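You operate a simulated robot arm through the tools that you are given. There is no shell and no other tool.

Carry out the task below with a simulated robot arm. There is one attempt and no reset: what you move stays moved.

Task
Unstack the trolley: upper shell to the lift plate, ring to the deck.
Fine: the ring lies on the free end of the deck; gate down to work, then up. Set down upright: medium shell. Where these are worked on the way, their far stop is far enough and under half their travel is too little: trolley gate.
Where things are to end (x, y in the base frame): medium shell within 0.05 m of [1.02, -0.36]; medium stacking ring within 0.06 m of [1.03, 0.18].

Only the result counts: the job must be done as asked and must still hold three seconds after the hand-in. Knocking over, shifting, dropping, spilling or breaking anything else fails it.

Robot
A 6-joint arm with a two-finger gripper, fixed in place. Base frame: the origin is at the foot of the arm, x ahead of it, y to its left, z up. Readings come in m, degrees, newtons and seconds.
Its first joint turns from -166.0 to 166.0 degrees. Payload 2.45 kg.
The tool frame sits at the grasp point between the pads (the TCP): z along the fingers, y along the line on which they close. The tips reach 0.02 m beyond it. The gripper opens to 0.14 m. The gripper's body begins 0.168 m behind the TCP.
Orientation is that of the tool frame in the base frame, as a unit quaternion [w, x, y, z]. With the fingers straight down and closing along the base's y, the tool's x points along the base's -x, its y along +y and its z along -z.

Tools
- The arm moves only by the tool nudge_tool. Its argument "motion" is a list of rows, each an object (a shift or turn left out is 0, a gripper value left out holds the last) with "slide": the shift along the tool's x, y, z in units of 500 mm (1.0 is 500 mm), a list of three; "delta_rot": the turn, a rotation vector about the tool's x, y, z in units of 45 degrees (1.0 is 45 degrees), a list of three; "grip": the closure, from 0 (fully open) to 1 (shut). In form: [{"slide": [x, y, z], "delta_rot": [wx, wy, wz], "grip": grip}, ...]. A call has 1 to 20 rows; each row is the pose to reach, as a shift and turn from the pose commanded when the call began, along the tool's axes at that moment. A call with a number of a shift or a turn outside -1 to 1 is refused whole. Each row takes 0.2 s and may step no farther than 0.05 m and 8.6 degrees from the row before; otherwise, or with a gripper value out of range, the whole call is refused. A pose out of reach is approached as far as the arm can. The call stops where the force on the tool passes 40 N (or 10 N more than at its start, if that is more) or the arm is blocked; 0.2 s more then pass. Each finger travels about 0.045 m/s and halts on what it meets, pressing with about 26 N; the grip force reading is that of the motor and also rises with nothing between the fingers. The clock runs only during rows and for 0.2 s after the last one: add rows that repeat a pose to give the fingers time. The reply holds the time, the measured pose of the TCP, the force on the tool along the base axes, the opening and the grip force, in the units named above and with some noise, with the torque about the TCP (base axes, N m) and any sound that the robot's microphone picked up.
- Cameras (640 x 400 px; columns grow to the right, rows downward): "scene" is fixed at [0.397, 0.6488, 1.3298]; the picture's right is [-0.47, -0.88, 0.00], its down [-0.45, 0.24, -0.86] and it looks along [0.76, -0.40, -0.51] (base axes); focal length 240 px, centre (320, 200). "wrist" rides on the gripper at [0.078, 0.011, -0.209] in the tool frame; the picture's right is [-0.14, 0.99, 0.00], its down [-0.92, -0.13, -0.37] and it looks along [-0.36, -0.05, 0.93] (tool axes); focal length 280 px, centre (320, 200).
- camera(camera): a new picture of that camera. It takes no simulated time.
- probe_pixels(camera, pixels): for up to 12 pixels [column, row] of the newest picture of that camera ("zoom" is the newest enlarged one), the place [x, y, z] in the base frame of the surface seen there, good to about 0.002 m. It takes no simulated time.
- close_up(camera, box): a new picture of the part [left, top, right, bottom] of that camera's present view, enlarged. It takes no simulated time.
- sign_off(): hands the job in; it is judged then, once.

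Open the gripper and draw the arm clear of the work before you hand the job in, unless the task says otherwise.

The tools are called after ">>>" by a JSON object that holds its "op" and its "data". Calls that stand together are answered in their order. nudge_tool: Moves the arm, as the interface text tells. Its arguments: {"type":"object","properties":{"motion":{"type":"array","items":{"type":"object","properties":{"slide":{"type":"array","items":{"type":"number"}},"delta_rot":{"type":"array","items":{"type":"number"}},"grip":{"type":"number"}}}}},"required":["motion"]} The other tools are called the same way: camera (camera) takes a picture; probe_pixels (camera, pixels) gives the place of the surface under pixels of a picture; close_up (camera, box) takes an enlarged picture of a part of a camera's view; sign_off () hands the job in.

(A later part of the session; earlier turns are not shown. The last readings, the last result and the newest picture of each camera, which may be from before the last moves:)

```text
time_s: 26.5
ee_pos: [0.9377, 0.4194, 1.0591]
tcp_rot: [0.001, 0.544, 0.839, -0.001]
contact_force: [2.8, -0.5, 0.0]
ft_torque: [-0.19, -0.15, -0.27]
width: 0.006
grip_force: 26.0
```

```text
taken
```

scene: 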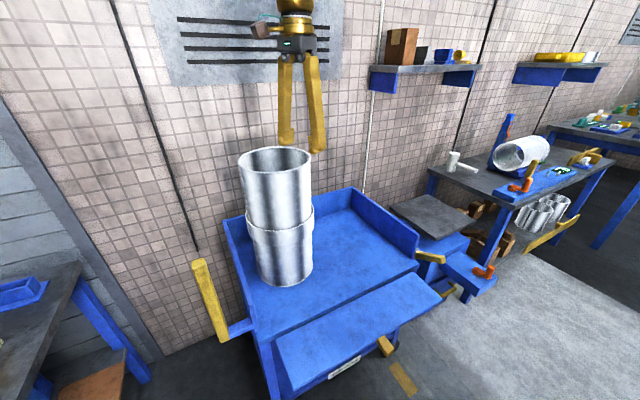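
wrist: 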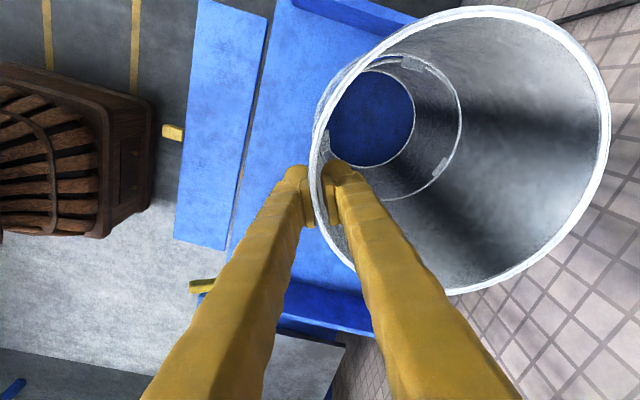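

The wall is gripped (opening 6 mm, grip 26 N). I lift slowly by 10 mm to feel the weight and see whether the ring stays.

>>> {"op": "nudge_tool", "data": {"motion": [{"slide": [0, 0, -0.005]}, {"slide": [0, 0, -0.01]}, {"slide": [0, 0, -0.015]}, {"slide": [0, 0, -0.02]}, {"slide": [0, 0, -0.02]}, {"slide": [0, 0, -0.02]}]}}

>>> {"op": "close_up", "data": {"camera": "scene", "box": [200, 120, 360, 220]}}

>>> {"op": "close_up", "data": {"camera": "scene", "box": [212, 190, 340, 270]}}

```text
time_s: 27.9
ee_pos: [0.9372, 0.4195, 1.0696]
tcp_rot: [0.001, 0.544, 0.839, 0.0]
contact_force: [2.1, 1.8, -5.0]
ft_torque: [0.02, 0.0, -0.13]
width: 0.0062
grip_force: 26.0
```

```text
4.00 times, centred on (280, 170) of scene
```

zoom: 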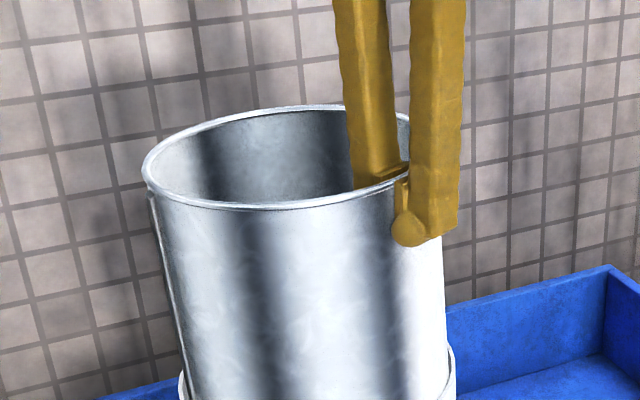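

```text
5.00 times, centred on (276, 230) of scene
```

zoom: 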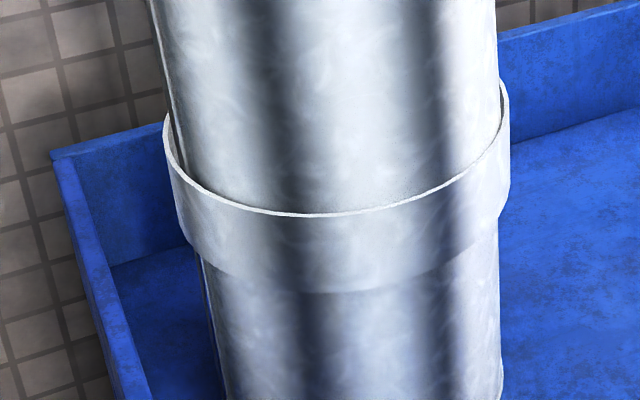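

About 5 N is carried so far. I check whether the shell rises level by probing its rim again.

>>> {"op": "close_up", "data": {"camera": "scene", "box": [227, 130, 323, 190]}}

```text
6.67 times, centred on (275, 160) of scene
```

zoom: 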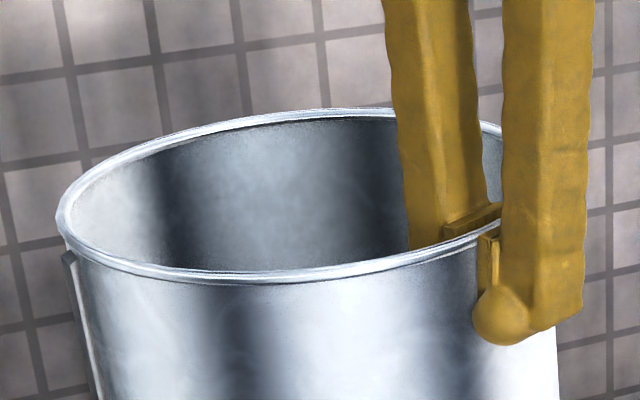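

>>> {"op": "probe_pixels", "data": {"camera": "zoom", "pixels": [[62, 215], [100, 165], [200, 126], [330, 113], [300, 274], [130, 262], [420, 255], [488, 125], [370, 112], [250, 280]]}}

```text
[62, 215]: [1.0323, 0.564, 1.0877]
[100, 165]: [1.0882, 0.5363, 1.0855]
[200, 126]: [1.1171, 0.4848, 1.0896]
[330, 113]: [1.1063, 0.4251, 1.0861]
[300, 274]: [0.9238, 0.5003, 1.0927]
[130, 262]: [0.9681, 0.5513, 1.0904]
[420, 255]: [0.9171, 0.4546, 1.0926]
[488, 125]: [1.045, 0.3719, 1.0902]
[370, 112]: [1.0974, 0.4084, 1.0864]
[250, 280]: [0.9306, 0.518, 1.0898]
```

The rim is now 1.093 near and 1.087 far, a tilt of about 1.5°, acceptable. I keep lifting slowly in two stages, checking the reading.

>>> {"op": "nudge_tool", "data": {"motion": [{"slide": [0, 0, -0.01]}, {"slide": [0, 0, -0.02]}, {"slide": [0, 0, -0.03]}, {"slide": [0, 0, -0.04]}, {"slide": [0, 0, -0.04]}, {"slide": [0, 0, -0.04]}]}}

>>> {"op": "close_up", "data": {"camera": "scene", "box": [200, 110, 360, 280]}}

```text
time_s: 29.3
ee_pos: [0.9375, 0.4195, 1.09]
tcp_rot: [0.001, 0.544, 0.839, 0.0]
contact_force: [2.2, -0.5, -4.3]
ft_torque: [-0.23, -0.06, -0.1]
width: 0.0059
grip_force: 26.0
```

```text
2.35 times, centred on (280, 195) of scene
```

zoom: 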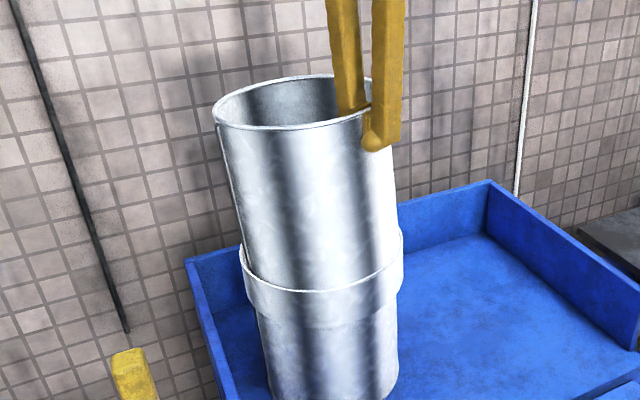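

The shell appears to lean a little. I probe the rim and the ring again to see the tilt and that the ring stays level.

>>> {"op": "close_up", "data": {"camera": "scene", "box": [227, 125, 323, 185]}}

>>> {"op": "probe_pixels", "data": {"camera": "zoom", "pixels": [[62, 180], [130, 115], [250, 97], [330, 93], [300, 235], [130, 235], [420, 215], [200, 245]]}}

>>> {"op": "close_up", "data": {"camera": "scene", "box": [227, 200, 323, 260]}}

>>> {"op": "probe_pixels", "data": {"camera": "zoom", "pixels": [[300, 206], [125, 95], [577, 75], [480, 172], [170, 165], [300, 300], [300, 320], [300, 190]]}}

```text
6.67 times, centred on (275, 155) of scene
```

zoom: 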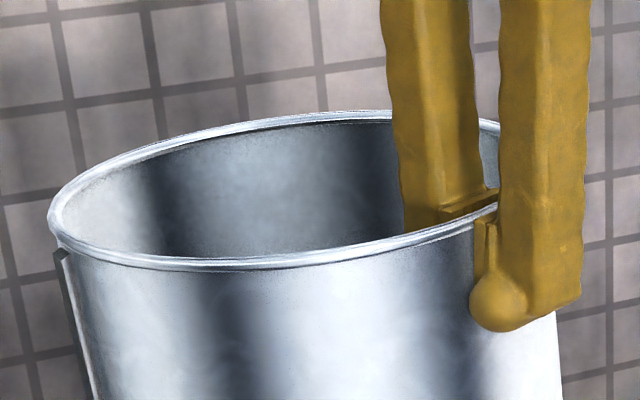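

```text
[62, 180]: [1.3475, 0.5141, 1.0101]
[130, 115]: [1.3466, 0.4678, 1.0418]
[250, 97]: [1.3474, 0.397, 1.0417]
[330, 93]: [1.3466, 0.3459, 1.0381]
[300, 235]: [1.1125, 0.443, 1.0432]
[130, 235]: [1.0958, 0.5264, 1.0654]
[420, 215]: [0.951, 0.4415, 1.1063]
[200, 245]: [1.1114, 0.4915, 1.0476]
```

```text
6.67 times, centred on (275, 230) of scene
```

zoom: 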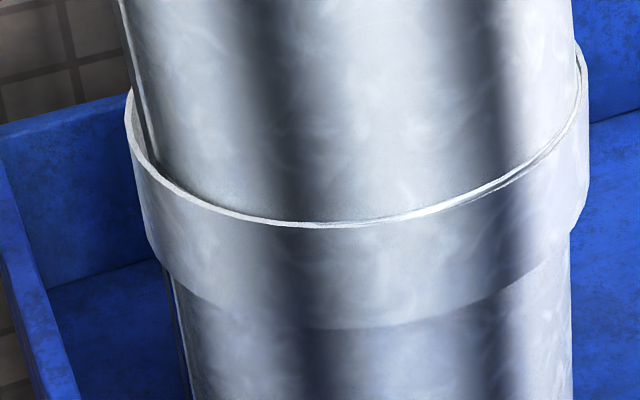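

```text
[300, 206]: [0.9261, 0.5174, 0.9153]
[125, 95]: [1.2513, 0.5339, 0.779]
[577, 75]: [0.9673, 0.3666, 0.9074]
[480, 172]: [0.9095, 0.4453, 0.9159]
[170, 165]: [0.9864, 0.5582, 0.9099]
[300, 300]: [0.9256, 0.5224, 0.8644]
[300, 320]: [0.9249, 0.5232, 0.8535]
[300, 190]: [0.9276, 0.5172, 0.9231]
```

The ring's near edge seems to have crept toward the robot by several millimetres, pushed by the leaning shell. I re-measure the rim and ring accurately before correcting the lean with the tool.

>>> {"op": "close_up", "data": {"camera": "scene", "box": [227, 125, 323, 185]}}

>>> {"op": "probe_pixels", "data": {"camera": "zoom", "pixels": [[53, 215], [90, 170], [180, 134], [300, 117], [280, 264], [130, 257], [400, 247], [350, 256], [240, 124], [490, 124]]}}

>>> {"op": "close_up", "data": {"camera": "scene", "box": [227, 200, 323, 260]}}

>>> {"op": "probe_pixels", "data": {"camera": "zoom", "pixels": [[300, 224], [126, 115], [583, 100], [480, 192], [170, 183], [320, 325], [320, 335], [150, 230], [585, 60], [500, 270], [500, 290], [400, 215]]}}

```text
6.67 times, centred on (275, 155) of scene
```

zoom: 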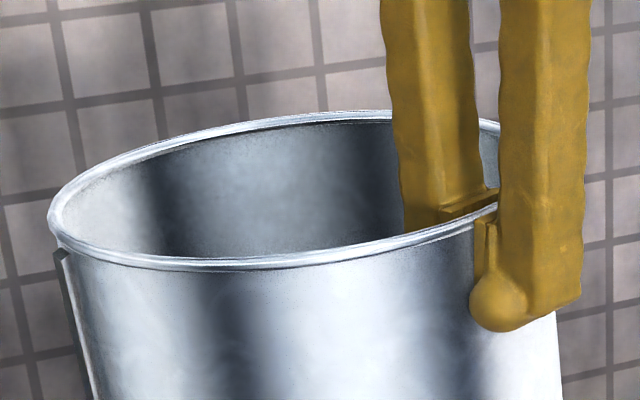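

```text
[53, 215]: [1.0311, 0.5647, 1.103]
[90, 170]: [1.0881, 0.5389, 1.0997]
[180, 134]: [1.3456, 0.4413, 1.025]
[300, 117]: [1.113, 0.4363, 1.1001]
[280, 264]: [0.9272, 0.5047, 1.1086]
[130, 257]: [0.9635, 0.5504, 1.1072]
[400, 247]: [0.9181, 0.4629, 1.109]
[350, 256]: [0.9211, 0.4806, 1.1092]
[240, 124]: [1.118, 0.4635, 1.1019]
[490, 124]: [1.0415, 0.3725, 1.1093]
```

```text
6.67 times, centred on (275, 230) of scene
```

zoom: 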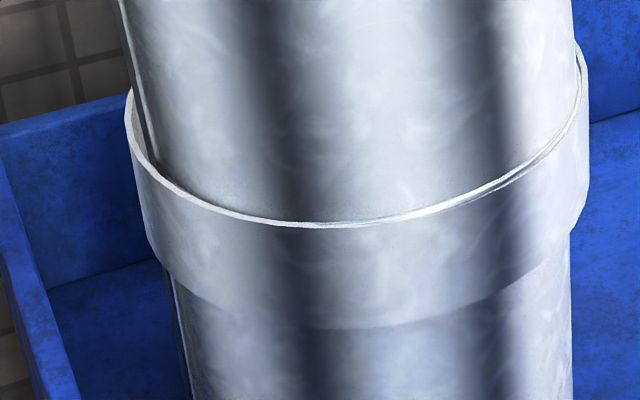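

```text
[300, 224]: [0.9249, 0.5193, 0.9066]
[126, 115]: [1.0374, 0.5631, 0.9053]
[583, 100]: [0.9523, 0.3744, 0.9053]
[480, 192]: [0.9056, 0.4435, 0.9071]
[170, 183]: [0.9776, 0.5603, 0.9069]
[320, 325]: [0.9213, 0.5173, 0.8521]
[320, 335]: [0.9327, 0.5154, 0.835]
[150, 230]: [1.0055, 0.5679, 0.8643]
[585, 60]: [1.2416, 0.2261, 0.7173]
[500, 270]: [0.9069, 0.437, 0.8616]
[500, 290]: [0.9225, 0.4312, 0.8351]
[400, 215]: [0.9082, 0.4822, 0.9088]
```

The ring (now near x 0.906 at y 0.444) and possibly the lower shell have been pushed a bit toward the robot. I check the lower shell's base position.

>>> {"op": "close_up", "data": {"camera": "scene", "box": [240, 250, 336, 310]}}

>>> {"op": "probe_pixels", "data": {"camera": "zoom", "pixels": [[280, 243], [280, 235], [170, 205], [420, 195], [300, 100], [150, 100], [450, 100], [280, 252], [130, 170], [480, 100]]}}

```text
6.67 times, centred on (288, 280) of scene
```

zoom: 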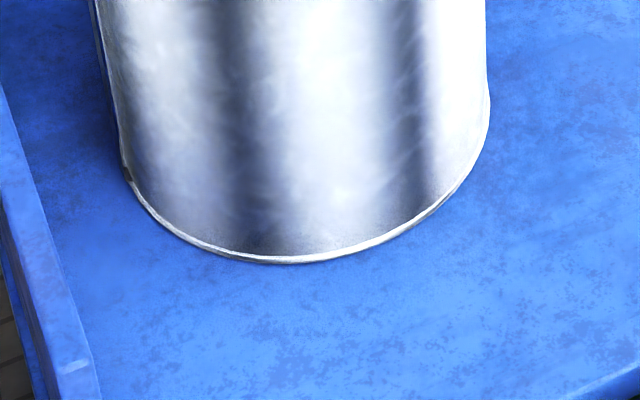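

```text
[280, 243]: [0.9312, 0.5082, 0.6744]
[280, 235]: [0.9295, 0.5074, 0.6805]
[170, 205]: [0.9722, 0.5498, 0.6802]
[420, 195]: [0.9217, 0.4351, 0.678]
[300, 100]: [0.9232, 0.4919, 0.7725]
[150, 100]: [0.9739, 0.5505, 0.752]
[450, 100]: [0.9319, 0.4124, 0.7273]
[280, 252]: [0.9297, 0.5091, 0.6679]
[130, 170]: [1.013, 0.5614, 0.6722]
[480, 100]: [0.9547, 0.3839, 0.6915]
```

The lower shell's base centre moved from about (1.027, 0.460) to (1.015, 0.462), pushed by the leaning nested shell. I turn the tool about 2.7° so the hanging shell comes upright, which also presses the stack back outward, and then check.

>>> {"op": "nudge_tool", "data": {"motion": [{"delta_rot": [-0.015, 0, 0]}, {"delta_rot": [-0.03, 0, 0]}, {"delta_rot": [-0.045, 0, 0]}, {"delta_rot": [-0.06, 0, 0]}, {"delta_rot": [-0.06, 0, 0]}, {"delta_rot": [-0.06, 0, 0]}]}}

>>> {"op": "close_up", "data": {"camera": "scene", "box": [227, 125, 323, 185]}}

>>> {"op": "probe_pixels", "data": {"camera": "zoom", "pixels": [[53, 215], [90, 170], [180, 137], [300, 117], [280, 264], [130, 257], [400, 247], [350, 256], [240, 124], [490, 124]]}}

>>> {"op": "close_up", "data": {"camera": "scene", "box": [227, 200, 323, 260]}}

>>> {"op": "close_up", "data": {"camera": "scene", "box": [240, 250, 336, 310]}}

```text
time_s: 30.7
ee_pos: [0.9373, 0.419, 1.0889]
tcp_rot: [0.014, 0.544, 0.839, 0.02]
contact_force: [0.3, -0.5, -5.1]
ft_torque: [-0.26, 0.43, -0.02]
width: 0.0059
grip_force: 25.9
```

```text
6.67 times, centred on (275, 155) of scene
```

zoom: 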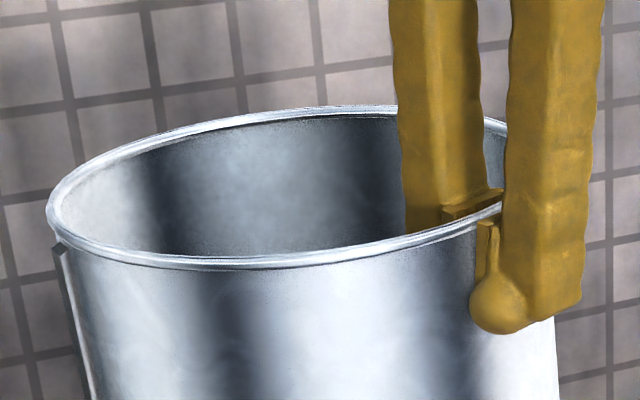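

```text
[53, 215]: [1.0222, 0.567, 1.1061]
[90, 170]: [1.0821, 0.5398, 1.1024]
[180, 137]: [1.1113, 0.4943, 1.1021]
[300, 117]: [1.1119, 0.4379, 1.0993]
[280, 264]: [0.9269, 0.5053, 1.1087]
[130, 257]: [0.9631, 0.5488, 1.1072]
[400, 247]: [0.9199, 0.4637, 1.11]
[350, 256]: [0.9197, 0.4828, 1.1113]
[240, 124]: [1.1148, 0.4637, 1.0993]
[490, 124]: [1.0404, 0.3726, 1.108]
```

```text
6.67 times, centred on (275, 230) of scene
```

zoom: 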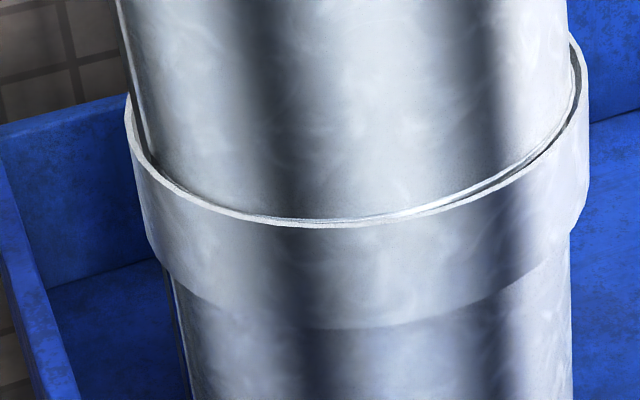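

```text
6.67 times, centred on (288, 280) of scene
```

zoom: 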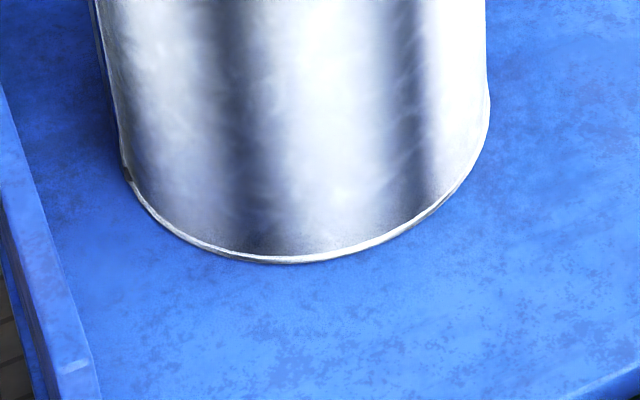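

The torque (−0.26, 0.43) matches a shell of about 5 N hanging fully from the grip, with about 3° of lean left (rim 1.110 near, 1.099 far). I turn the tool another 3° to bring it upright.

>>> {"op": "nudge_tool", "data": {"motion": [{"delta_rot": [-0.018, 0, 0]}, {"delta_rot": [-0.035, 0, 0]}, {"delta_rot": [-0.053, 0, 0]}, {"delta_rot": [-0.07, 0, 0]}, {"delta_rot": [-0.07, 0, 0]}, {"delta_rot": [-0.07, 0, 0]}]}}

>>> {"op": "close_up", "data": {"camera": "scene", "box": [227, 125, 323, 185]}}

>>> {"op": "probe_pixels", "data": {"camera": "zoom", "pixels": [[53, 210], [90, 165], [180, 132], [300, 112], [280, 264], [130, 257], [400, 247], [350, 256], [240, 120], [490, 124]]}}

>>> {"op": "close_up", "data": {"camera": "scene", "box": [227, 200, 323, 260]}}

>>> {"op": "close_up", "data": {"camera": "scene", "box": [240, 250, 336, 310]}}

```text
time_s: 32.1
ee_pos: [0.9378, 0.4184, 1.0896]
tcp_rot: [0.029, 0.543, 0.838, 0.043]
contact_force: [-0.1, -0.3, -5.2]
ft_torque: [-0.26, 0.51, -0.04]
width: 0.0061
grip_force: 26.0
```

```text
6.67 times, centred on (275, 155) of scene
```

zoom: 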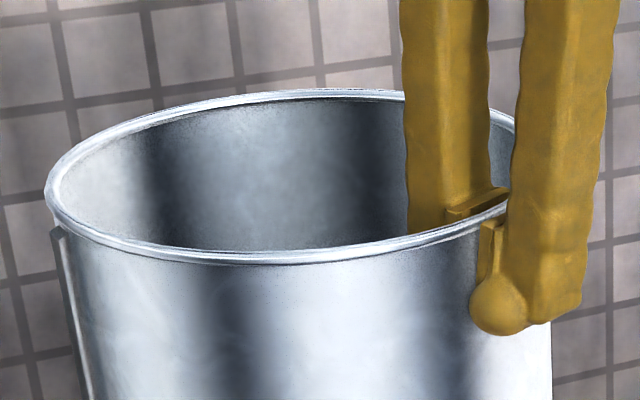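

```text
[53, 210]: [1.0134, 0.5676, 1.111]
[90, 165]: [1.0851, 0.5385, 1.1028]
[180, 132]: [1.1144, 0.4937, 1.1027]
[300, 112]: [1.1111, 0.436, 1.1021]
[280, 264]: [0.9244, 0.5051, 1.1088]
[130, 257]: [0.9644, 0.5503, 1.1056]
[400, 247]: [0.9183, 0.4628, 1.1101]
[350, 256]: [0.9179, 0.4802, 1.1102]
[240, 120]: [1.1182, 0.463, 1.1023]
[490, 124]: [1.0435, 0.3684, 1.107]
```

```text
6.67 times, centred on (275, 230) of scene
```

zoom: 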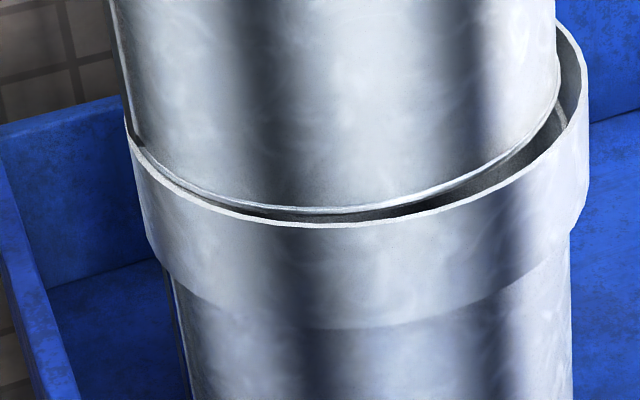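

```text
6.67 times, centred on (288, 280) of scene
```

zoom: 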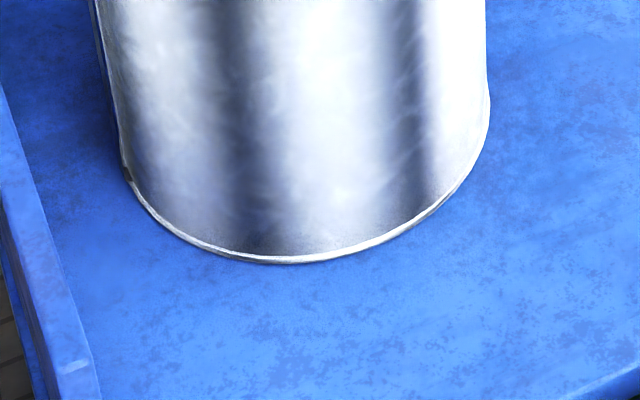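

The shell is now nearly upright and its lower edge shows just above the ring. I lift it straight up 80 mm (along base z, in the tilted tool's axes).

>>> {"op": "nudge_tool", "data": {"motion": [{"slide": [0, 0.002, -0.02]}, {"slide": [0, 0.0041, -0.04]}, {"slide": [0, 0.0061, -0.06]}, {"slide": [0, 0.0082, -0.08]}, {"slide": [0, 0.0102, -0.1]}, {"slide": [0, 0.0122, -0.12]}, {"slide": [0, 0.0143, -0.14]}, {"slide": [0, 0.0163, -0.1592]}, {"slide": [0, 0.0163, -0.1592]}]}}

>>> {"op": "camera", "data": {"camera": "scene"}}

>>> {"op": "close_up", "data": {"camera": "scene", "box": [210, 90, 370, 190]}}

```text
time_s: 34.1
ee_pos: [0.9374, 0.4174, 1.1693]
tcp_rot: [0.028, 0.544, 0.838, 0.043]
contact_force: [0.1, 0.1, -4.6]
ft_torque: [-0.23, 0.44, 0.03]
width: 0.006
grip_force: 26.4
```

```text
taken
```

scene: 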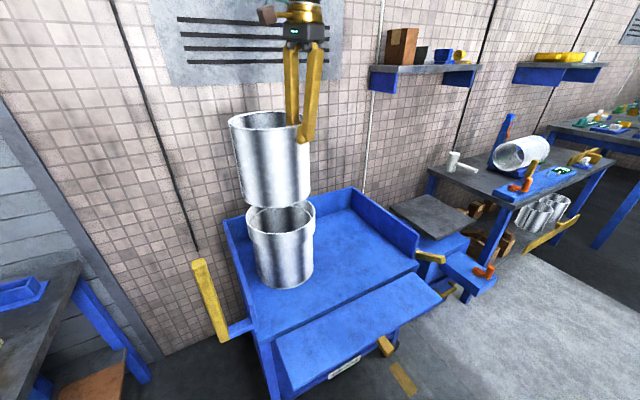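

```text
4.00 times, centred on (290, 140) of scene
```

zoom: 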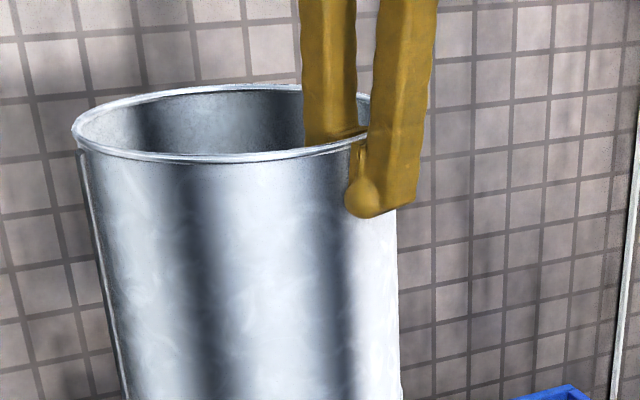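

The shell is free and clear of the ring, which stayed on the lower shell. I measure the held shell's tilt from its rim and sides.

>>> {"op": "probe_pixels", "data": {"camera": "zoom", "pixels": [[75, 128], [110, 108], [170, 93], [250, 86], [190, 157], [110, 147], [280, 155], [330, 147], [190, 300], [280, 300], [190, 380], [280, 380]]}}

>>> {"op": "probe_pixels", "data": {"camera": "scene", "pixels": [[276, 208], [250, 200], [305, 195], [276, 150], [290, 205], [262, 206], [276, 240], [276, 229], [251, 232], [312, 228], [262, 235], [300, 236]]}}

```text
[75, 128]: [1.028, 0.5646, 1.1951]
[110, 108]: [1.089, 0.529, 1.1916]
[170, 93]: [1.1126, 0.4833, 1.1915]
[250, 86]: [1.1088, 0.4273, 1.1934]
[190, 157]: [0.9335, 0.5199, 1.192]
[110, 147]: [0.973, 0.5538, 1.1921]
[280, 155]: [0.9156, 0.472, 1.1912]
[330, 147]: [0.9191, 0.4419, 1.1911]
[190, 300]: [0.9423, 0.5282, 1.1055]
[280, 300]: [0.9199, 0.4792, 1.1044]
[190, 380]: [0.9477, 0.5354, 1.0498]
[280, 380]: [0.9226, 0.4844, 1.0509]
```

```text
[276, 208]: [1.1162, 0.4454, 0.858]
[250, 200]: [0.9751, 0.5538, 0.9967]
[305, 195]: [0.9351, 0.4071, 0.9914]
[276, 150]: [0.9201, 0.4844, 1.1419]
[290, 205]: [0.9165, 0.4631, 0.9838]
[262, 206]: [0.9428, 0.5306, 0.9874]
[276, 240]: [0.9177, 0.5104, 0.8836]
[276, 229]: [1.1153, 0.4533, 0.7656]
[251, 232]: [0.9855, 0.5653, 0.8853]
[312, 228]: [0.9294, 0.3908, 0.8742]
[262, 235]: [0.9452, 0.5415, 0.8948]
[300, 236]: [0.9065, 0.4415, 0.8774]
```

The rim is level at z≈1.192 and the shell centre is near (1.015, 0.465), hanging 0.09 m from the grip. I carry it sideways at this height in two halves toward the lift plate, turning the tool about the vertical along the way.

>>> {"op": "nudge_tool", "data": {"motion": [{"slide": [-0.0164, -0.0074, -0.0008], "delta_rot": [0, -0.0012, 0.0118]}, {"slide": [-0.0491, -0.0223, -0.0023], "delta_rot": [0, -0.0036, 0.0355]}, {"slide": [-0.0983, -0.0446, -0.0046], "delta_rot": [0, -0.0073, 0.0711]}, {"slide": [-0.1474, -0.0669, -0.0069], "delta_rot": [0, -0.0109, 0.1066]}, {"slide": [-0.1965, -0.0893, -0.0091], "delta_rot": [0, -0.0146, 0.1421]}, {"slide": [-0.2456, -0.1116, -0.0114], "delta_rot": [0, -0.0182, 0.1777]}, {"slide": [-0.2948, -0.1339, -0.0137], "delta_rot": [0, -0.0219, 0.2132]}, {"slide": [-0.3439, -0.1562, -0.016], "delta_rot": [0, -0.0255, 0.2488]}, {"slide": [-0.393, -0.1785, -0.0183], "delta_rot": [0, -0.0291, 0.2843]}, {"slide": [-0.4422, -0.2008, -0.0206], "delta_rot": [0, -0.0328, 0.3198]}, {"slide": [-0.4913, -0.2231, -0.0229], "delta_rot": [0, -0.0364, 0.3554]}, {"slide": [-0.5404, -0.2455, -0.0251], "delta_rot": [0, -0.0401, 0.3909]}, {"slide": [-0.5895, -0.2678, -0.0274], "delta_rot": [0, -0.0437, 0.4264]}, {"slide": [-0.6387, -0.2901, -0.0297], "delta_rot": [0, -0.0474, 0.462]}, {"slide": [-0.6714, -0.305, -0.0312], "delta_rot": [0, -0.0498, 0.4857]}, {"slide": [-0.6878, -0.3124, -0.032], "delta_rot": [0, -0.051, 0.4975]}, {"slide": [-0.6878, -0.3124, -0.032], "delta_rot": [0, -0.051, 0.4975]}]}}

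>>> {"op": "camera", "data": {"camera": "scene"}}

```text
time_s: 37.7
ee_pos: [0.9353, 0.0406, 1.1699]
tcp_rot: [0.037, 0.696, 0.716, 0.037]
contact_force: [0.0, -0.2, -4.9]
ft_torque: [-0.06, 0.49, 0.01]
width: 0.0061
grip_force: 26.1
```

```text
taken
```

scene: 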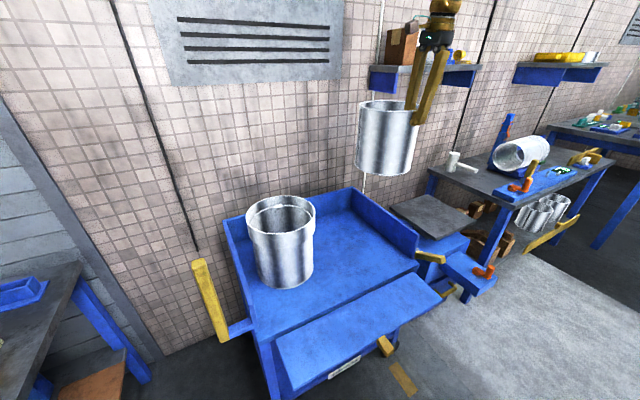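

The shell hangs steady and level over the trolley's right part. I carry it the second half to above the lift plate.

>>> {"op": "nudge_tool", "data": {"motion": [{"slide": [-0.0181, -0.0007, 0], "delta_rot": [0, -0.0012, 0.0118]}, {"slide": [-0.0542, -0.0021, -0.0001], "delta_rot": [0, -0.0037, 0.0355]}, {"slide": [-0.1083, -0.0042, -0.0003], "delta_rot": [0, -0.0075, 0.071]}, {"slide": [-0.1625, -0.0062, -0.0004], "delta_rot": [0, -0.0112, 0.1065]}, {"slide": [-0.2166, -0.0083, -0.0006], "delta_rot": [0, -0.0149, 0.142]}, {"slide": [-0.2708, -0.0104, -0.0007], "delta_rot": [0, -0.0187, 0.1776]}, {"slide": [-0.325, -0.0125, -0.0008], "delta_rot": [0, -0.0224, 0.2131]}, {"slide": [-0.3791, -0.0146, -0.001], "delta_rot": [0, -0.0261, 0.2486]}, {"slide": [-0.4333, -0.0166, -0.0011], "delta_rot": [0, -0.0298, 0.2841]}, {"slide": [-0.4874, -0.0187, -0.0013], "delta_rot": [0, -0.0336, 0.3196]}, {"slide": [-0.5416, -0.0208, -0.0014], "delta_rot": [0, -0.0373, 0.3551]}, {"slide": [-0.5958, -0.0229, -0.0015], "delta_rot": [0, -0.041, 0.3906]}, {"slide": [-0.6499, -0.025, -0.0017], "delta_rot": [0, -0.0448, 0.4261]}, {"slide": [-0.7041, -0.027, -0.0018], "delta_rot": [0, -0.0485, 0.4616]}, {"slide": [-0.7402, -0.0284, -0.0019], "delta_rot": [0, -0.051, 0.4853]}, {"slide": [-0.7582, -0.0291, -0.002], "delta_rot": [0, -0.0522, 0.4971]}, {"slide": [-0.7582, -0.0291, -0.002], "delta_rot": [0, -0.0522, 0.4971]}]}}

>>> {"op": "camera", "data": {"camera": "scene"}}

>>> {"op": "camera", "data": {"camera": "wrist"}}

>>> {"op": "close_up", "data": {"camera": "scene", "box": [380, 70, 540, 250]}}

```text
time_s: 41.3
ee_pos: [0.93, -0.3401, 1.1691]
tcp_rot: [0.043, 0.823, 0.566, 0.029]
contact_force: [-0.6, -0.7, -4.8]
ft_torque: [0.16, 0.49, -0.01]
width: 0.0061
grip_force: 26.6
```

```text
taken
```

scene: 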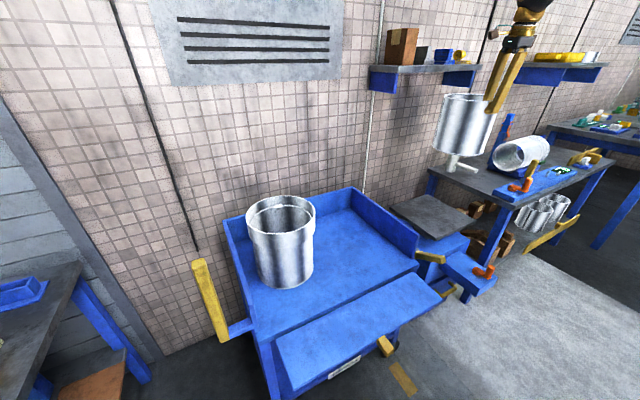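

```text
taken
```

wrist: 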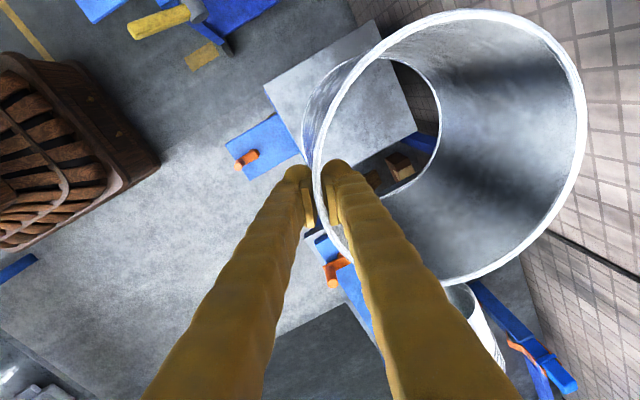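

```text
2.22 times, centred on (460, 160) of scene
```

zoom: 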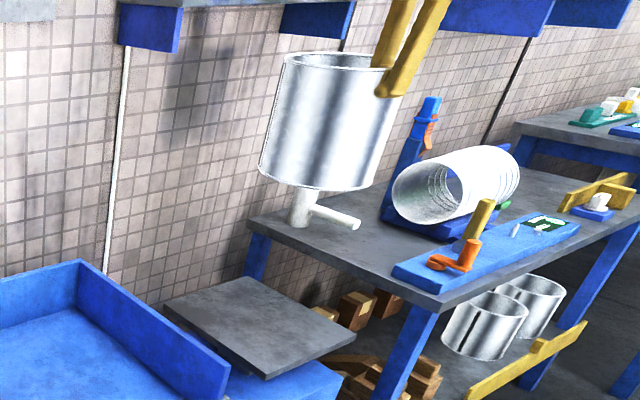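

The shell hangs above the plate. I measure its centre and level from the rim, and where the neighbouring bench edge and hammer are.

>>> {"op": "probe_pixels", "data": {"camera": "wrist", "pixels": [[319, 150], [335, 90], [400, 28], [470, 13], [583, 130], [545, 220], [480, 274], [440, 282], [345, 150], [330, 230], [560, 70], [520, 30]]}}

>>> {"op": "probe_pixels", "data": {"camera": "scene", "pixels": [[430, 171], [427, 176], [455, 155], [455, 182], [480, 167], [441, 97], [465, 95], [440, 150], [470, 155], [488, 145], [512, 205], [470, 185]]}}

```text
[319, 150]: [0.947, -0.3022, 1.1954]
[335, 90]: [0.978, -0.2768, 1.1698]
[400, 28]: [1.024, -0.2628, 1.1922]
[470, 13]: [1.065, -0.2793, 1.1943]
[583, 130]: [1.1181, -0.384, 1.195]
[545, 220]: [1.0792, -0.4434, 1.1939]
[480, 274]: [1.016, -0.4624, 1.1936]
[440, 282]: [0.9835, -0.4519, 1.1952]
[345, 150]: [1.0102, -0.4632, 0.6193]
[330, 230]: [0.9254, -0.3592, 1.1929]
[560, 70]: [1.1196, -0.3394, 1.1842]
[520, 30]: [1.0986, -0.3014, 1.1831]
```

```text
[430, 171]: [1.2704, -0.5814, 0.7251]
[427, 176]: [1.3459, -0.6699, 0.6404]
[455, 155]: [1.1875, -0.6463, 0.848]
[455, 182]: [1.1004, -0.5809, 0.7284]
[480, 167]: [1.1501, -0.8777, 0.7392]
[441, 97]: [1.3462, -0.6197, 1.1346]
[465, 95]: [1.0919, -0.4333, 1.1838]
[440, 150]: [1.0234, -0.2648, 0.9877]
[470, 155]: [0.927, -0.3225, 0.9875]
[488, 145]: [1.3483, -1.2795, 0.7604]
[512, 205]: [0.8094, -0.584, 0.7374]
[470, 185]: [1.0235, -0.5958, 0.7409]
```

The shell centre is (1.022, −0.3625), level, bottom at ≈0.985, and the bench edge (y −0.58) is well clear. I lower it straight down 0.34 m, leaving about 25 mm to the plate.

>>> {"op": "nudge_tool", "data": {"motion": [{"slide": [0, -0.0029, 0.028]}, {"slide": [0, -0.0088, 0.0845]}, {"slide": [0, -0.0147, 0.1409]}, {"slide": [0, -0.0205, 0.1973]}, {"slide": [0, -0.0264, 0.2536]}, {"slide": [0, -0.0323, 0.31]}, {"slide": [0, -0.0382, 0.3663]}, {"slide": [0, -0.044, 0.4227]}, {"slide": [0, -0.0499, 0.4791]}, {"slide": [0, -0.0558, 0.5354]}, {"slide": [0, -0.0616, 0.5918]}, {"slide": [0, -0.0675, 0.6481]}, {"slide": [0, -0.0704, 0.6763]}, {"slide": [0, -0.0704, 0.6763]}]}}

>>> {"op": "close_up", "data": {"camera": "scene", "box": [380, 130, 540, 250]}}

```text
time_s: 44.3
ee_pos: [0.9297, -0.3389, 0.8293]
tcp_rot: [0.043, 0.823, 0.566, 0.028]
contact_force: [0.6, -0.3, -5.5]
ft_torque: [0.15, 0.44, -0.02]
width: 0.0063
grip_force: 25.8
```

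```text
3.33 times, centred on (460, 190) of scene
```

zoom: 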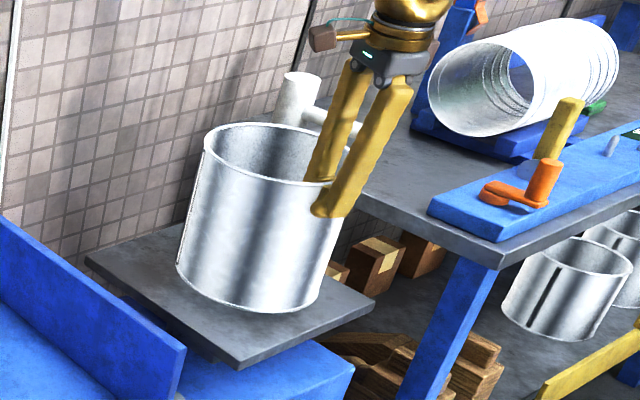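

The shell hovers about 25 mm above the plate at a good spot. I lower it 20 mm slowly and check the load.

>>> {"op": "nudge_tool", "data": {"motion": [{"slide": [0, -0.0011, 0.01]}, {"slide": [0, -0.0021, 0.02]}, {"slide": [0, -0.0031, 0.03]}, {"slide": [0, -0.0041, 0.0398]}, {"slide": [0, -0.0041, 0.0398]}, {"slide": [0, -0.0041, 0.0398]}]}}

```text
time_s: 45.7
ee_pos: [0.9318, -0.3385, 0.8083]
tcp_rot: [0.044, 0.822, 0.567, 0.029]
contact_force: [0.4, 0.4, -5.2]
ft_torque: [0.12, 0.47, 0.0]
width: 0.0059
grip_force: 26.0
```

Still hanging free (−5.2 N, torque unchanged). I lower in 1.5 mm steps to feel the touch-down.

>>> {"op": "nudge_tool", "data": {"motion": [{"slide": [0, -0.0003, 0.003]}, {"slide": [0, -0.0006, 0.006]}, {"slide": [0, -0.0009, 0.009]}, {"slide": [0, -0.0009, 0.009]}]}}

>>> {"op": "close_up", "data": {"camera": "scene", "box": [400, 150, 500, 225]}}

```text
time_s: 46.7
ee_pos: [0.9302, -0.3383, 0.8064]
tcp_rot: [0.044, 0.822, 0.566, 0.03]
contact_force: [-3.7, -3.4, 15.6]
ft_torque: [0.71, 0.29, 0.09]
width: 0.0059
grip_force: 26.1
```

```text
5.33 times, centred on (450, 188) of scene
```

zoom: 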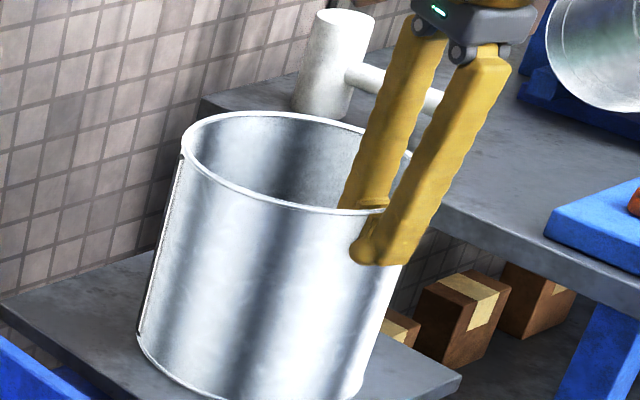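

Touch-down: +16 N with the shell standing on the plate. I relax by 1 mm and open the fingers to about 50 mm.

>>> {"op": "nudge_tool", "data": {"motion": [{"slide": [0, 0.0003, -0.003]}, {"slide": [0, 0.0003, -0.003], "grip": 0.9}, {"slide": [0, 0.0003, -0.003], "grip": 0.75}, {"slide": [0, 0.0003, -0.003], "grip": 0.65}, {"slide": [0, 0.0003, -0.003], "grip": 0.65}]}}

>>> {"op": "close_up", "data": {"camera": "scene", "box": [380, 130, 540, 250]}}

```text
time_s: 47.9
ee_pos: [0.9305, -0.3391, 0.8069]
tcp_rot: [0.043, 0.823, 0.566, 0.028]
contact_force: [0.6, 0.1, -0.9]
ft_torque: [-0.02, 0.0, -0.02]
width: 0.0487
grip_force: 0.2
```

```text
3.33 times, centred on (460, 190) of scene
```

zoom: 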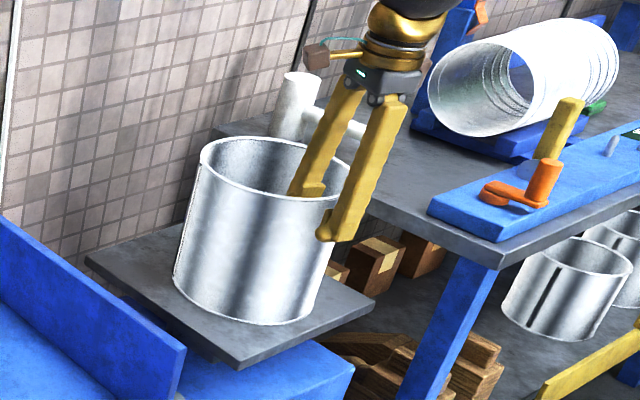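

Released cleanly; the shell stands upright on the plate. I rise straight up 0.2 m out of the shell.

>>> {"op": "nudge_tool", "data": {"motion": [{"slide": [0, 0.0041, -0.0398]}, {"slide": [0, 0.0083, -0.0796]}, {"slide": [0, 0.0145, -0.1392]}, {"slide": [0, 0.0207, -0.1989]}, {"slide": [0, 0.0311, -0.2984]}, {"slide": [0, 0.0414, -0.3978]}, {"slide": [0, 0.0414, -0.3978]}]}}

>>> {"op": "camera", "data": {"camera": "wrist"}}

>>> {"op": "close_up", "data": {"camera": "scene", "box": [215, 180, 343, 300]}}

```text
time_s: 49.5
ee_pos: [0.9317, -0.3388, 1.0065]
tcp_rot: [0.044, 0.822, 0.567, 0.029]
contact_force: [0.3, 0.2, 0.0]
ft_torque: [-0.02, -0.01, -0.02]
width: 0.0489
grip_force: 0.0
```

```text
taken
```

wrist: 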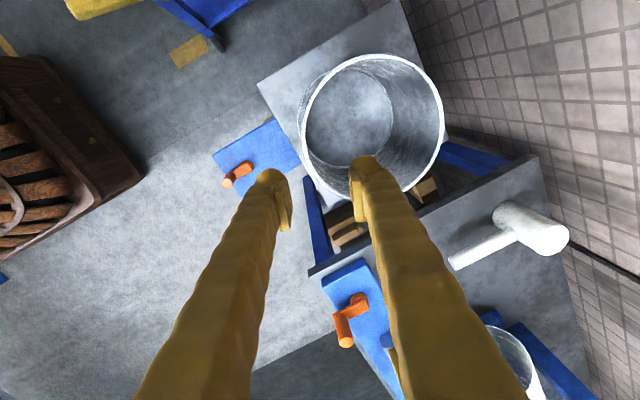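

```text
3.33 times, centred on (279, 240) of scene
```

zoom: 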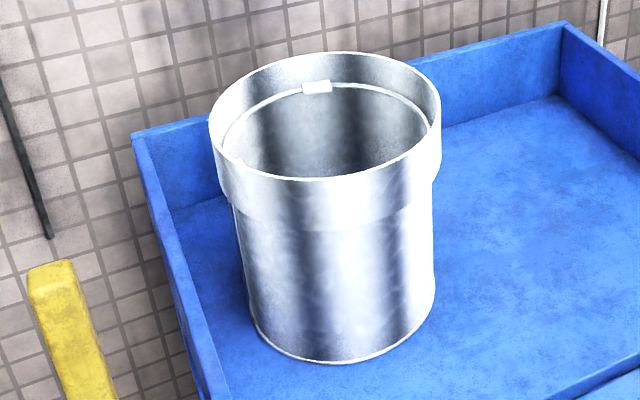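

The shell stands on the plate. Now I measure the ring on the lower shell: its top edge, inner shoulder and the light tab at (316,87) in the zoom.

>>> {"op": "probe_pixels", "data": {"camera": "zoom", "pixels": [[212, 125], [330, 53], [437, 105], [320, 178], [250, 160], [400, 155], [280, 66], [316, 87], [270, 100], [400, 100], [320, 130], [240, 165]]}}

>>> {"op": "close_up", "data": {"camera": "scene", "box": [240, 185, 320, 235]}}

>>> {"op": "close_up", "data": {"camera": "scene", "box": [240, 250, 336, 310]}}

>>> {"op": "probe_pixels", "data": {"camera": "zoom", "pixels": [[280, 258], [200, 235], [170, 215], [380, 240], [420, 218], [460, 190], [130, 180], [290, 240]]}}

```text
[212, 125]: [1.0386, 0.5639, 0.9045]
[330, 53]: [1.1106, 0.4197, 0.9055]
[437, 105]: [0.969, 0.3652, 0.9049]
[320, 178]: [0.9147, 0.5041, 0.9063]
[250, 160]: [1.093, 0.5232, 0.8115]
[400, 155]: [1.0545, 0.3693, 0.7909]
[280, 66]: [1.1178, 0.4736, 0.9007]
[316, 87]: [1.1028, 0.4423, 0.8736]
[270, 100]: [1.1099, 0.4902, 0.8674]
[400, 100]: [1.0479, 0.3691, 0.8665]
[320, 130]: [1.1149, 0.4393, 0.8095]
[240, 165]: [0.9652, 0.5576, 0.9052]
```

```text
8.00 times, centred on (280, 210) of scene
```

zoom: 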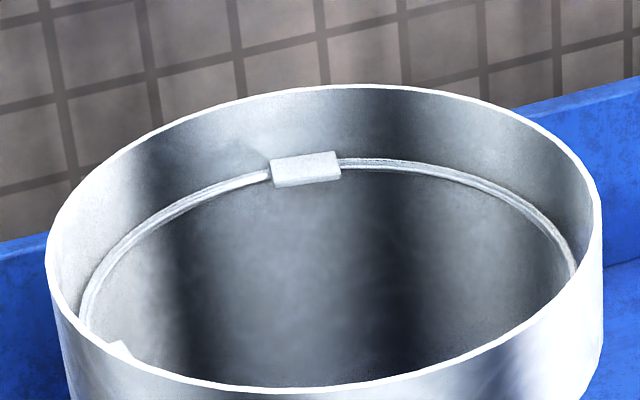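

```text
6.67 times, centred on (288, 280) of scene
```

zoom: 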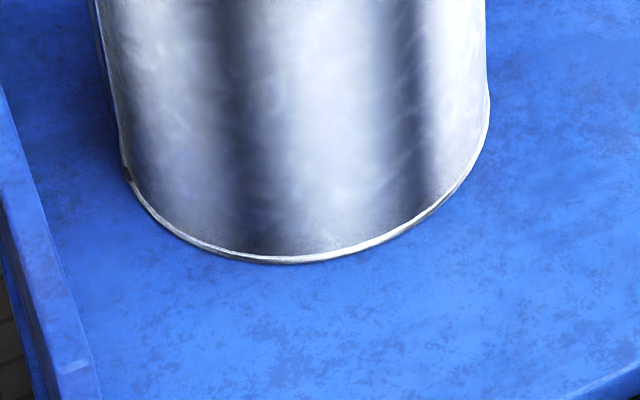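

```text
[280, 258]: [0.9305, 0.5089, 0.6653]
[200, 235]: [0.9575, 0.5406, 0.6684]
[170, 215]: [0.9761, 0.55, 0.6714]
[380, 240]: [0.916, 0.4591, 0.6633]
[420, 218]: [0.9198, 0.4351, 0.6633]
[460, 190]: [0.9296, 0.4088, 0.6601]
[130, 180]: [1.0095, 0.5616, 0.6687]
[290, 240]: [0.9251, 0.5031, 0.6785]
```

The ring is centred at about (1.013, 0.463), top z 0.906, and the lower shell's wall top is at ≈0.87. I swing the empty gripper back toward the trolley at z≈1.0 while turning it upright (first half of the way).

>>> {"op": "nudge_tool", "data": {"motion": [{"slide": [0.0757, -0.031, -0.0065], "delta_rot": [0.007, 0.0031, -0.0556]}, {"slide": [0.1514, -0.0621, -0.013], "delta_rot": [0.014, 0.0062, -0.1111]}, {"slide": [0.227, -0.0931, -0.0194], "delta_rot": [0.021, 0.0093, -0.1667]}, {"slide": [0.3027, -0.1242, -0.0259], "delta_rot": [0.028, 0.0124, -0.2222]}, {"slide": [0.3784, -0.1552, -0.0324], "delta_rot": [0.035, 0.0156, -0.2778]}, {"slide": [0.4541, -0.1863, -0.0389], "delta_rot": [0.042, 0.0187, -0.3333]}, {"slide": [0.5297, -0.2173, -0.0453], "delta_rot": [0.049, 0.0218, -0.3889]}, {"slide": [0.6054, -0.2484, -0.0518], "delta_rot": [0.056, 0.0249, -0.4444]}, {"slide": [0.6811, -0.2794, -0.0583], "delta_rot": [0.063, 0.028, -0.5]}, {"slide": [0.6811, -0.2794, -0.0583], "delta_rot": [0.063, 0.028, -0.5]}]}}

```text
time_s: 51.7
ee_pos: [0.9196, 0.0307, 1.0188]
tcp_rot: [0.021, 0.697, 0.717, 0.014]
contact_force: [0.8, -0.1, 0.4]
ft_torque: [-0.01, -0.02, 0.0]
width: 0.049
grip_force: 0.1
```

Halfway there. I complete the move to above the ring's near wall at (0.917, 0.419), z≈1.02, with the tool upright and closing radially.

>>> {"op": "nudge_tool", "data": {"motion": [{"slide": [0.0777, 0.0016, -0.0007], "delta_rot": [0.0059, 0.0026, -0.0511]}, {"slide": [0.1553, 0.0032, -0.0015], "delta_rot": [0.0118, 0.0052, -0.1022]}, {"slide": [0.233, 0.0047, -0.0022], "delta_rot": [0.0177, 0.0078, -0.1533]}, {"slide": [0.3106, 0.0063, -0.003], "delta_rot": [0.0236, 0.0104, -0.2044]}, {"slide": [0.3883, 0.0079, -0.0037], "delta_rot": [0.0295, 0.013, -0.2555]}, {"slide": [0.466, 0.0095, -0.0044], "delta_rot": [0.0354, 0.0156, -0.3066]}, {"slide": [0.5436, 0.0111, -0.0052], "delta_rot": [0.0413, 0.0182, -0.3577]}, {"slide": [0.6213, 0.0126, -0.0059], "delta_rot": [0.0472, 0.0208, -0.4088]}, {"slide": [0.6989, 0.0142, -0.0067], "delta_rot": [0.0531, 0.0234, -0.4599]}, {"slide": [0.7766, 0.0158, -0.0074], "delta_rot": [0.059, 0.026, -0.511]}, {"slide": [0.7766, 0.0158, -0.0074], "delta_rot": [0.059, 0.026, -0.511]}]}}

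>>> {"op": "camera", "data": {"camera": "wrist"}}

>>> {"op": "close_up", "data": {"camera": "wrist", "box": [270, 40, 510, 190]}}

```text
time_s: 54.1
ee_pos: [0.9157, 0.4197, 1.0191]
tcp_rot: [0.001, 0.539, 0.842, 0.001]
contact_force: [-0.9, 0.1, 0.2]
ft_torque: [0.0, 0.01, 0.01]
width: 0.0489
grip_force: 0.1
```

```text
taken
```

wrist: 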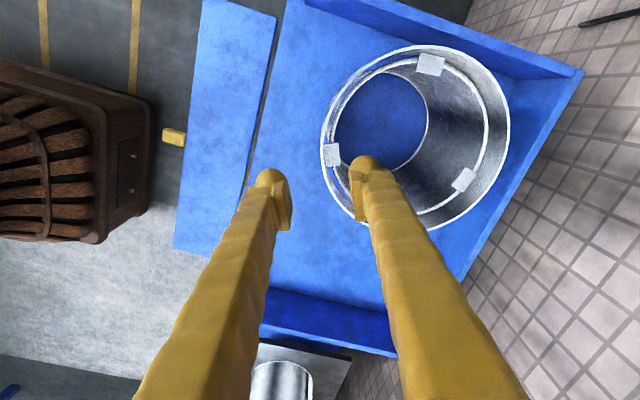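

```text
2.67 times, centred on (390, 115) of wrist
```

zoom: 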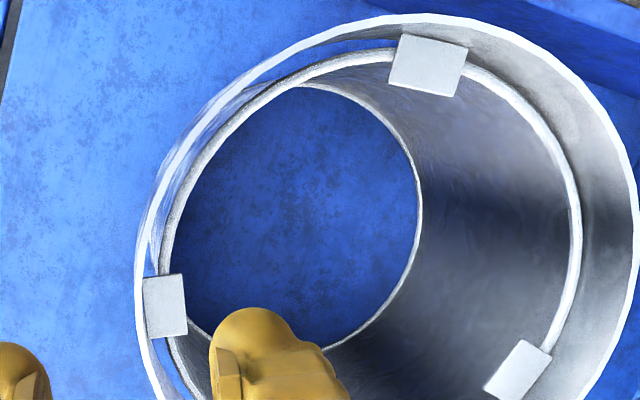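

Three tabs show inside the ring at (430,65), (332,155) and (463,180). I probe them and the ring edge to place the grip between tabs.

>>> {"op": "probe_pixels", "data": {"camera": "wrist", "pixels": [[430, 65], [332, 155], [463, 180], [322, 150], [335, 195], [350, 215], [340, 100], [430, 47], [505, 130], [480, 195], [338, 160], [345, 195]]}}

>>> {"op": "probe_pixels", "data": {"camera": "zoom", "pixels": [[148, 282], [183, 277], [147, 335], [186, 330], [140, 230], [155, 390], [170, 380], [165, 230], [190, 350], [165, 345], [400, 40], [465, 50]]}}

```text
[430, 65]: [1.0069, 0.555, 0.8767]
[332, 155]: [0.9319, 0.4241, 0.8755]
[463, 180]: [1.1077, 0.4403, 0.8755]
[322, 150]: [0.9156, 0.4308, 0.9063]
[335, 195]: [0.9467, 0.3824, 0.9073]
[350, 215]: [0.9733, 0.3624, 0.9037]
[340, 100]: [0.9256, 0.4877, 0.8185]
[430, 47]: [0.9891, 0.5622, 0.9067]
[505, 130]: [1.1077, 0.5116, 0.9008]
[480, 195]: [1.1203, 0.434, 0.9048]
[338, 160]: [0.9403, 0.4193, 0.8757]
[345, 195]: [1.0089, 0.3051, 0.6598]
```

```text
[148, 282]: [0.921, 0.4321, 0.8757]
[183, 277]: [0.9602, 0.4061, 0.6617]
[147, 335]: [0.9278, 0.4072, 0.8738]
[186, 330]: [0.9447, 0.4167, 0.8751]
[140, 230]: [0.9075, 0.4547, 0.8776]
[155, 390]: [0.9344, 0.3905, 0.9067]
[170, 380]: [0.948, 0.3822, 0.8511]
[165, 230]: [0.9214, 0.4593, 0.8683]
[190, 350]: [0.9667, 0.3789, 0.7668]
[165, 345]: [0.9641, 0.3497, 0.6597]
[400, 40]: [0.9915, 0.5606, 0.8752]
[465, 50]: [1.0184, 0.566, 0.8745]
```

One tab sits at azimuth ≈206°, right where I'd grip, so I choose the ring's −x side instead, (0.909, 0.4615), between tabs, closing along x. I move there at z≈0.96 and turn the tool accordingly.

>>> {"op": "nudge_tool", "data": {"motion": [{"slide": [0.0163, 0.0046, 0], "delta_rot": [0, 0, 0.109]}, {"slide": [0.0326, 0.0091, 0], "delta_rot": [0, 0, 0.219]}, {"slide": [0.0489, 0.0137, 0.03], "delta_rot": [0, 0, 0.328]}, {"slide": [0.0652, 0.0182, 0.07], "delta_rot": [0, 0, 0.438]}, {"slide": [0.0815, 0.0228, 0.118], "delta_rot": [0, 0, 0.547]}, {"slide": [0.0815, 0.0228, 0.118], "delta_rot": [0, 0, 0.547]}]}}

>>> {"op": "camera", "data": {"camera": "wrist"}}

>>> {"op": "close_up", "data": {"camera": "wrist", "box": [260, 80, 500, 230]}}

>>> {"op": "close_up", "data": {"camera": "scene", "box": [215, 130, 375, 250]}}

```text
time_s: 55.5
ee_pos: [0.9106, 0.4622, 0.962]
tcp_rot: [0.001, 0.708, 0.706, 0.002]
contact_force: [0.1, -0.2, 0.1]
ft_torque: [-0.03, 0.0, 0.04]
width: 0.049
grip_force: 0.1
```

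```text
taken
```

wrist: 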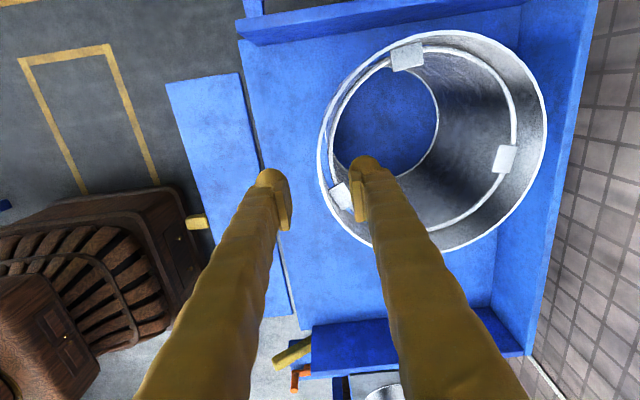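

```text
2.67 times, centred on (380, 155) of wrist
```

zoom: 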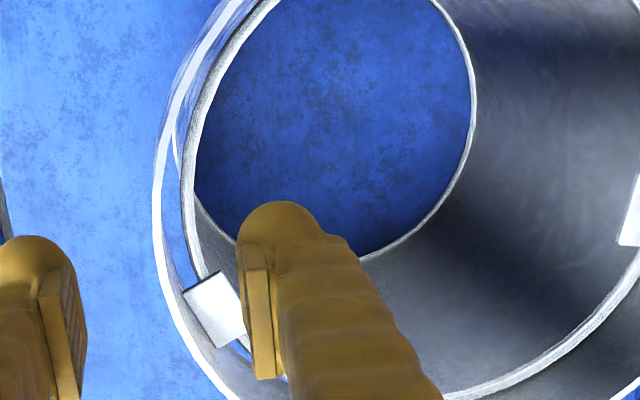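

```text
3.33 times, centred on (295, 190) of scene
```

zoom: 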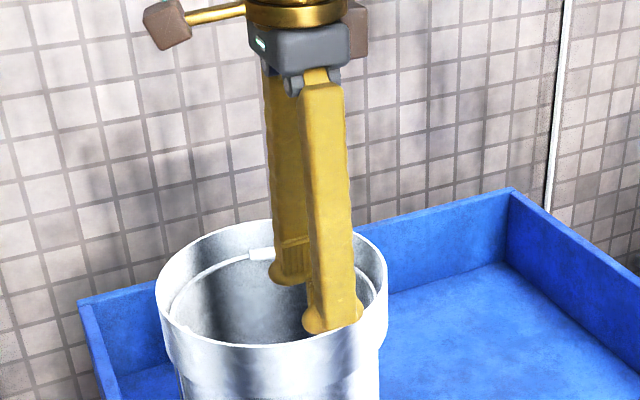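

I check the tab corners near the grip (zoom (183,290)–(245,328)) to be sure the inner finger clears the tab.

>>> {"op": "probe_pixels", "data": {"camera": "zoom", "pixels": [[187, 292], [218, 274], [240, 325], [215, 345], [215, 308], [163, 250], [158, 210], [170, 300], [190, 200], [187, 250], [200, 260], [200, 355]]}}

```text
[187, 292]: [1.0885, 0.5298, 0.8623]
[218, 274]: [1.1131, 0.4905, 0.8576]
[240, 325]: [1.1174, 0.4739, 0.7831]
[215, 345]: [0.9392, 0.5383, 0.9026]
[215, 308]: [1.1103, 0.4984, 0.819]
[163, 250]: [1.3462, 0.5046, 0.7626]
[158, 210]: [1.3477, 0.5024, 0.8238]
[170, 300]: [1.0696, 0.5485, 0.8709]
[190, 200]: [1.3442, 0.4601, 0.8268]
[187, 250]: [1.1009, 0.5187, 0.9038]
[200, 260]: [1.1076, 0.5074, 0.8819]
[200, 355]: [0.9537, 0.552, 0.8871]
```

That zoom had been replaced by the scene one; I probe the same corners in the wrist picture instead.

>>> {"op": "probe_pixels", "data": {"camera": "wrist", "pixels": [[331, 190], [341, 184], [349, 201], [341, 208], [340, 196], [320, 175], [319, 160], [325, 190], [321, 185], [330, 130], [332, 165], [340, 60]]}}

```text
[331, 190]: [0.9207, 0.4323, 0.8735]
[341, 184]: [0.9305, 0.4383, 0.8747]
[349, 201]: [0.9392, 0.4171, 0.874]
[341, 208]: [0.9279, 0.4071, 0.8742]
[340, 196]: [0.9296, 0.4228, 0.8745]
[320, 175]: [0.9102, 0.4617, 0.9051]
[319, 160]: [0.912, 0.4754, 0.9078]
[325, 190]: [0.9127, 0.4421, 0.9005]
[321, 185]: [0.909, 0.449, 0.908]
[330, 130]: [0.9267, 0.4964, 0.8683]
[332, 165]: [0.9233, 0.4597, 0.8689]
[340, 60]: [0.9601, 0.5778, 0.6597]
```

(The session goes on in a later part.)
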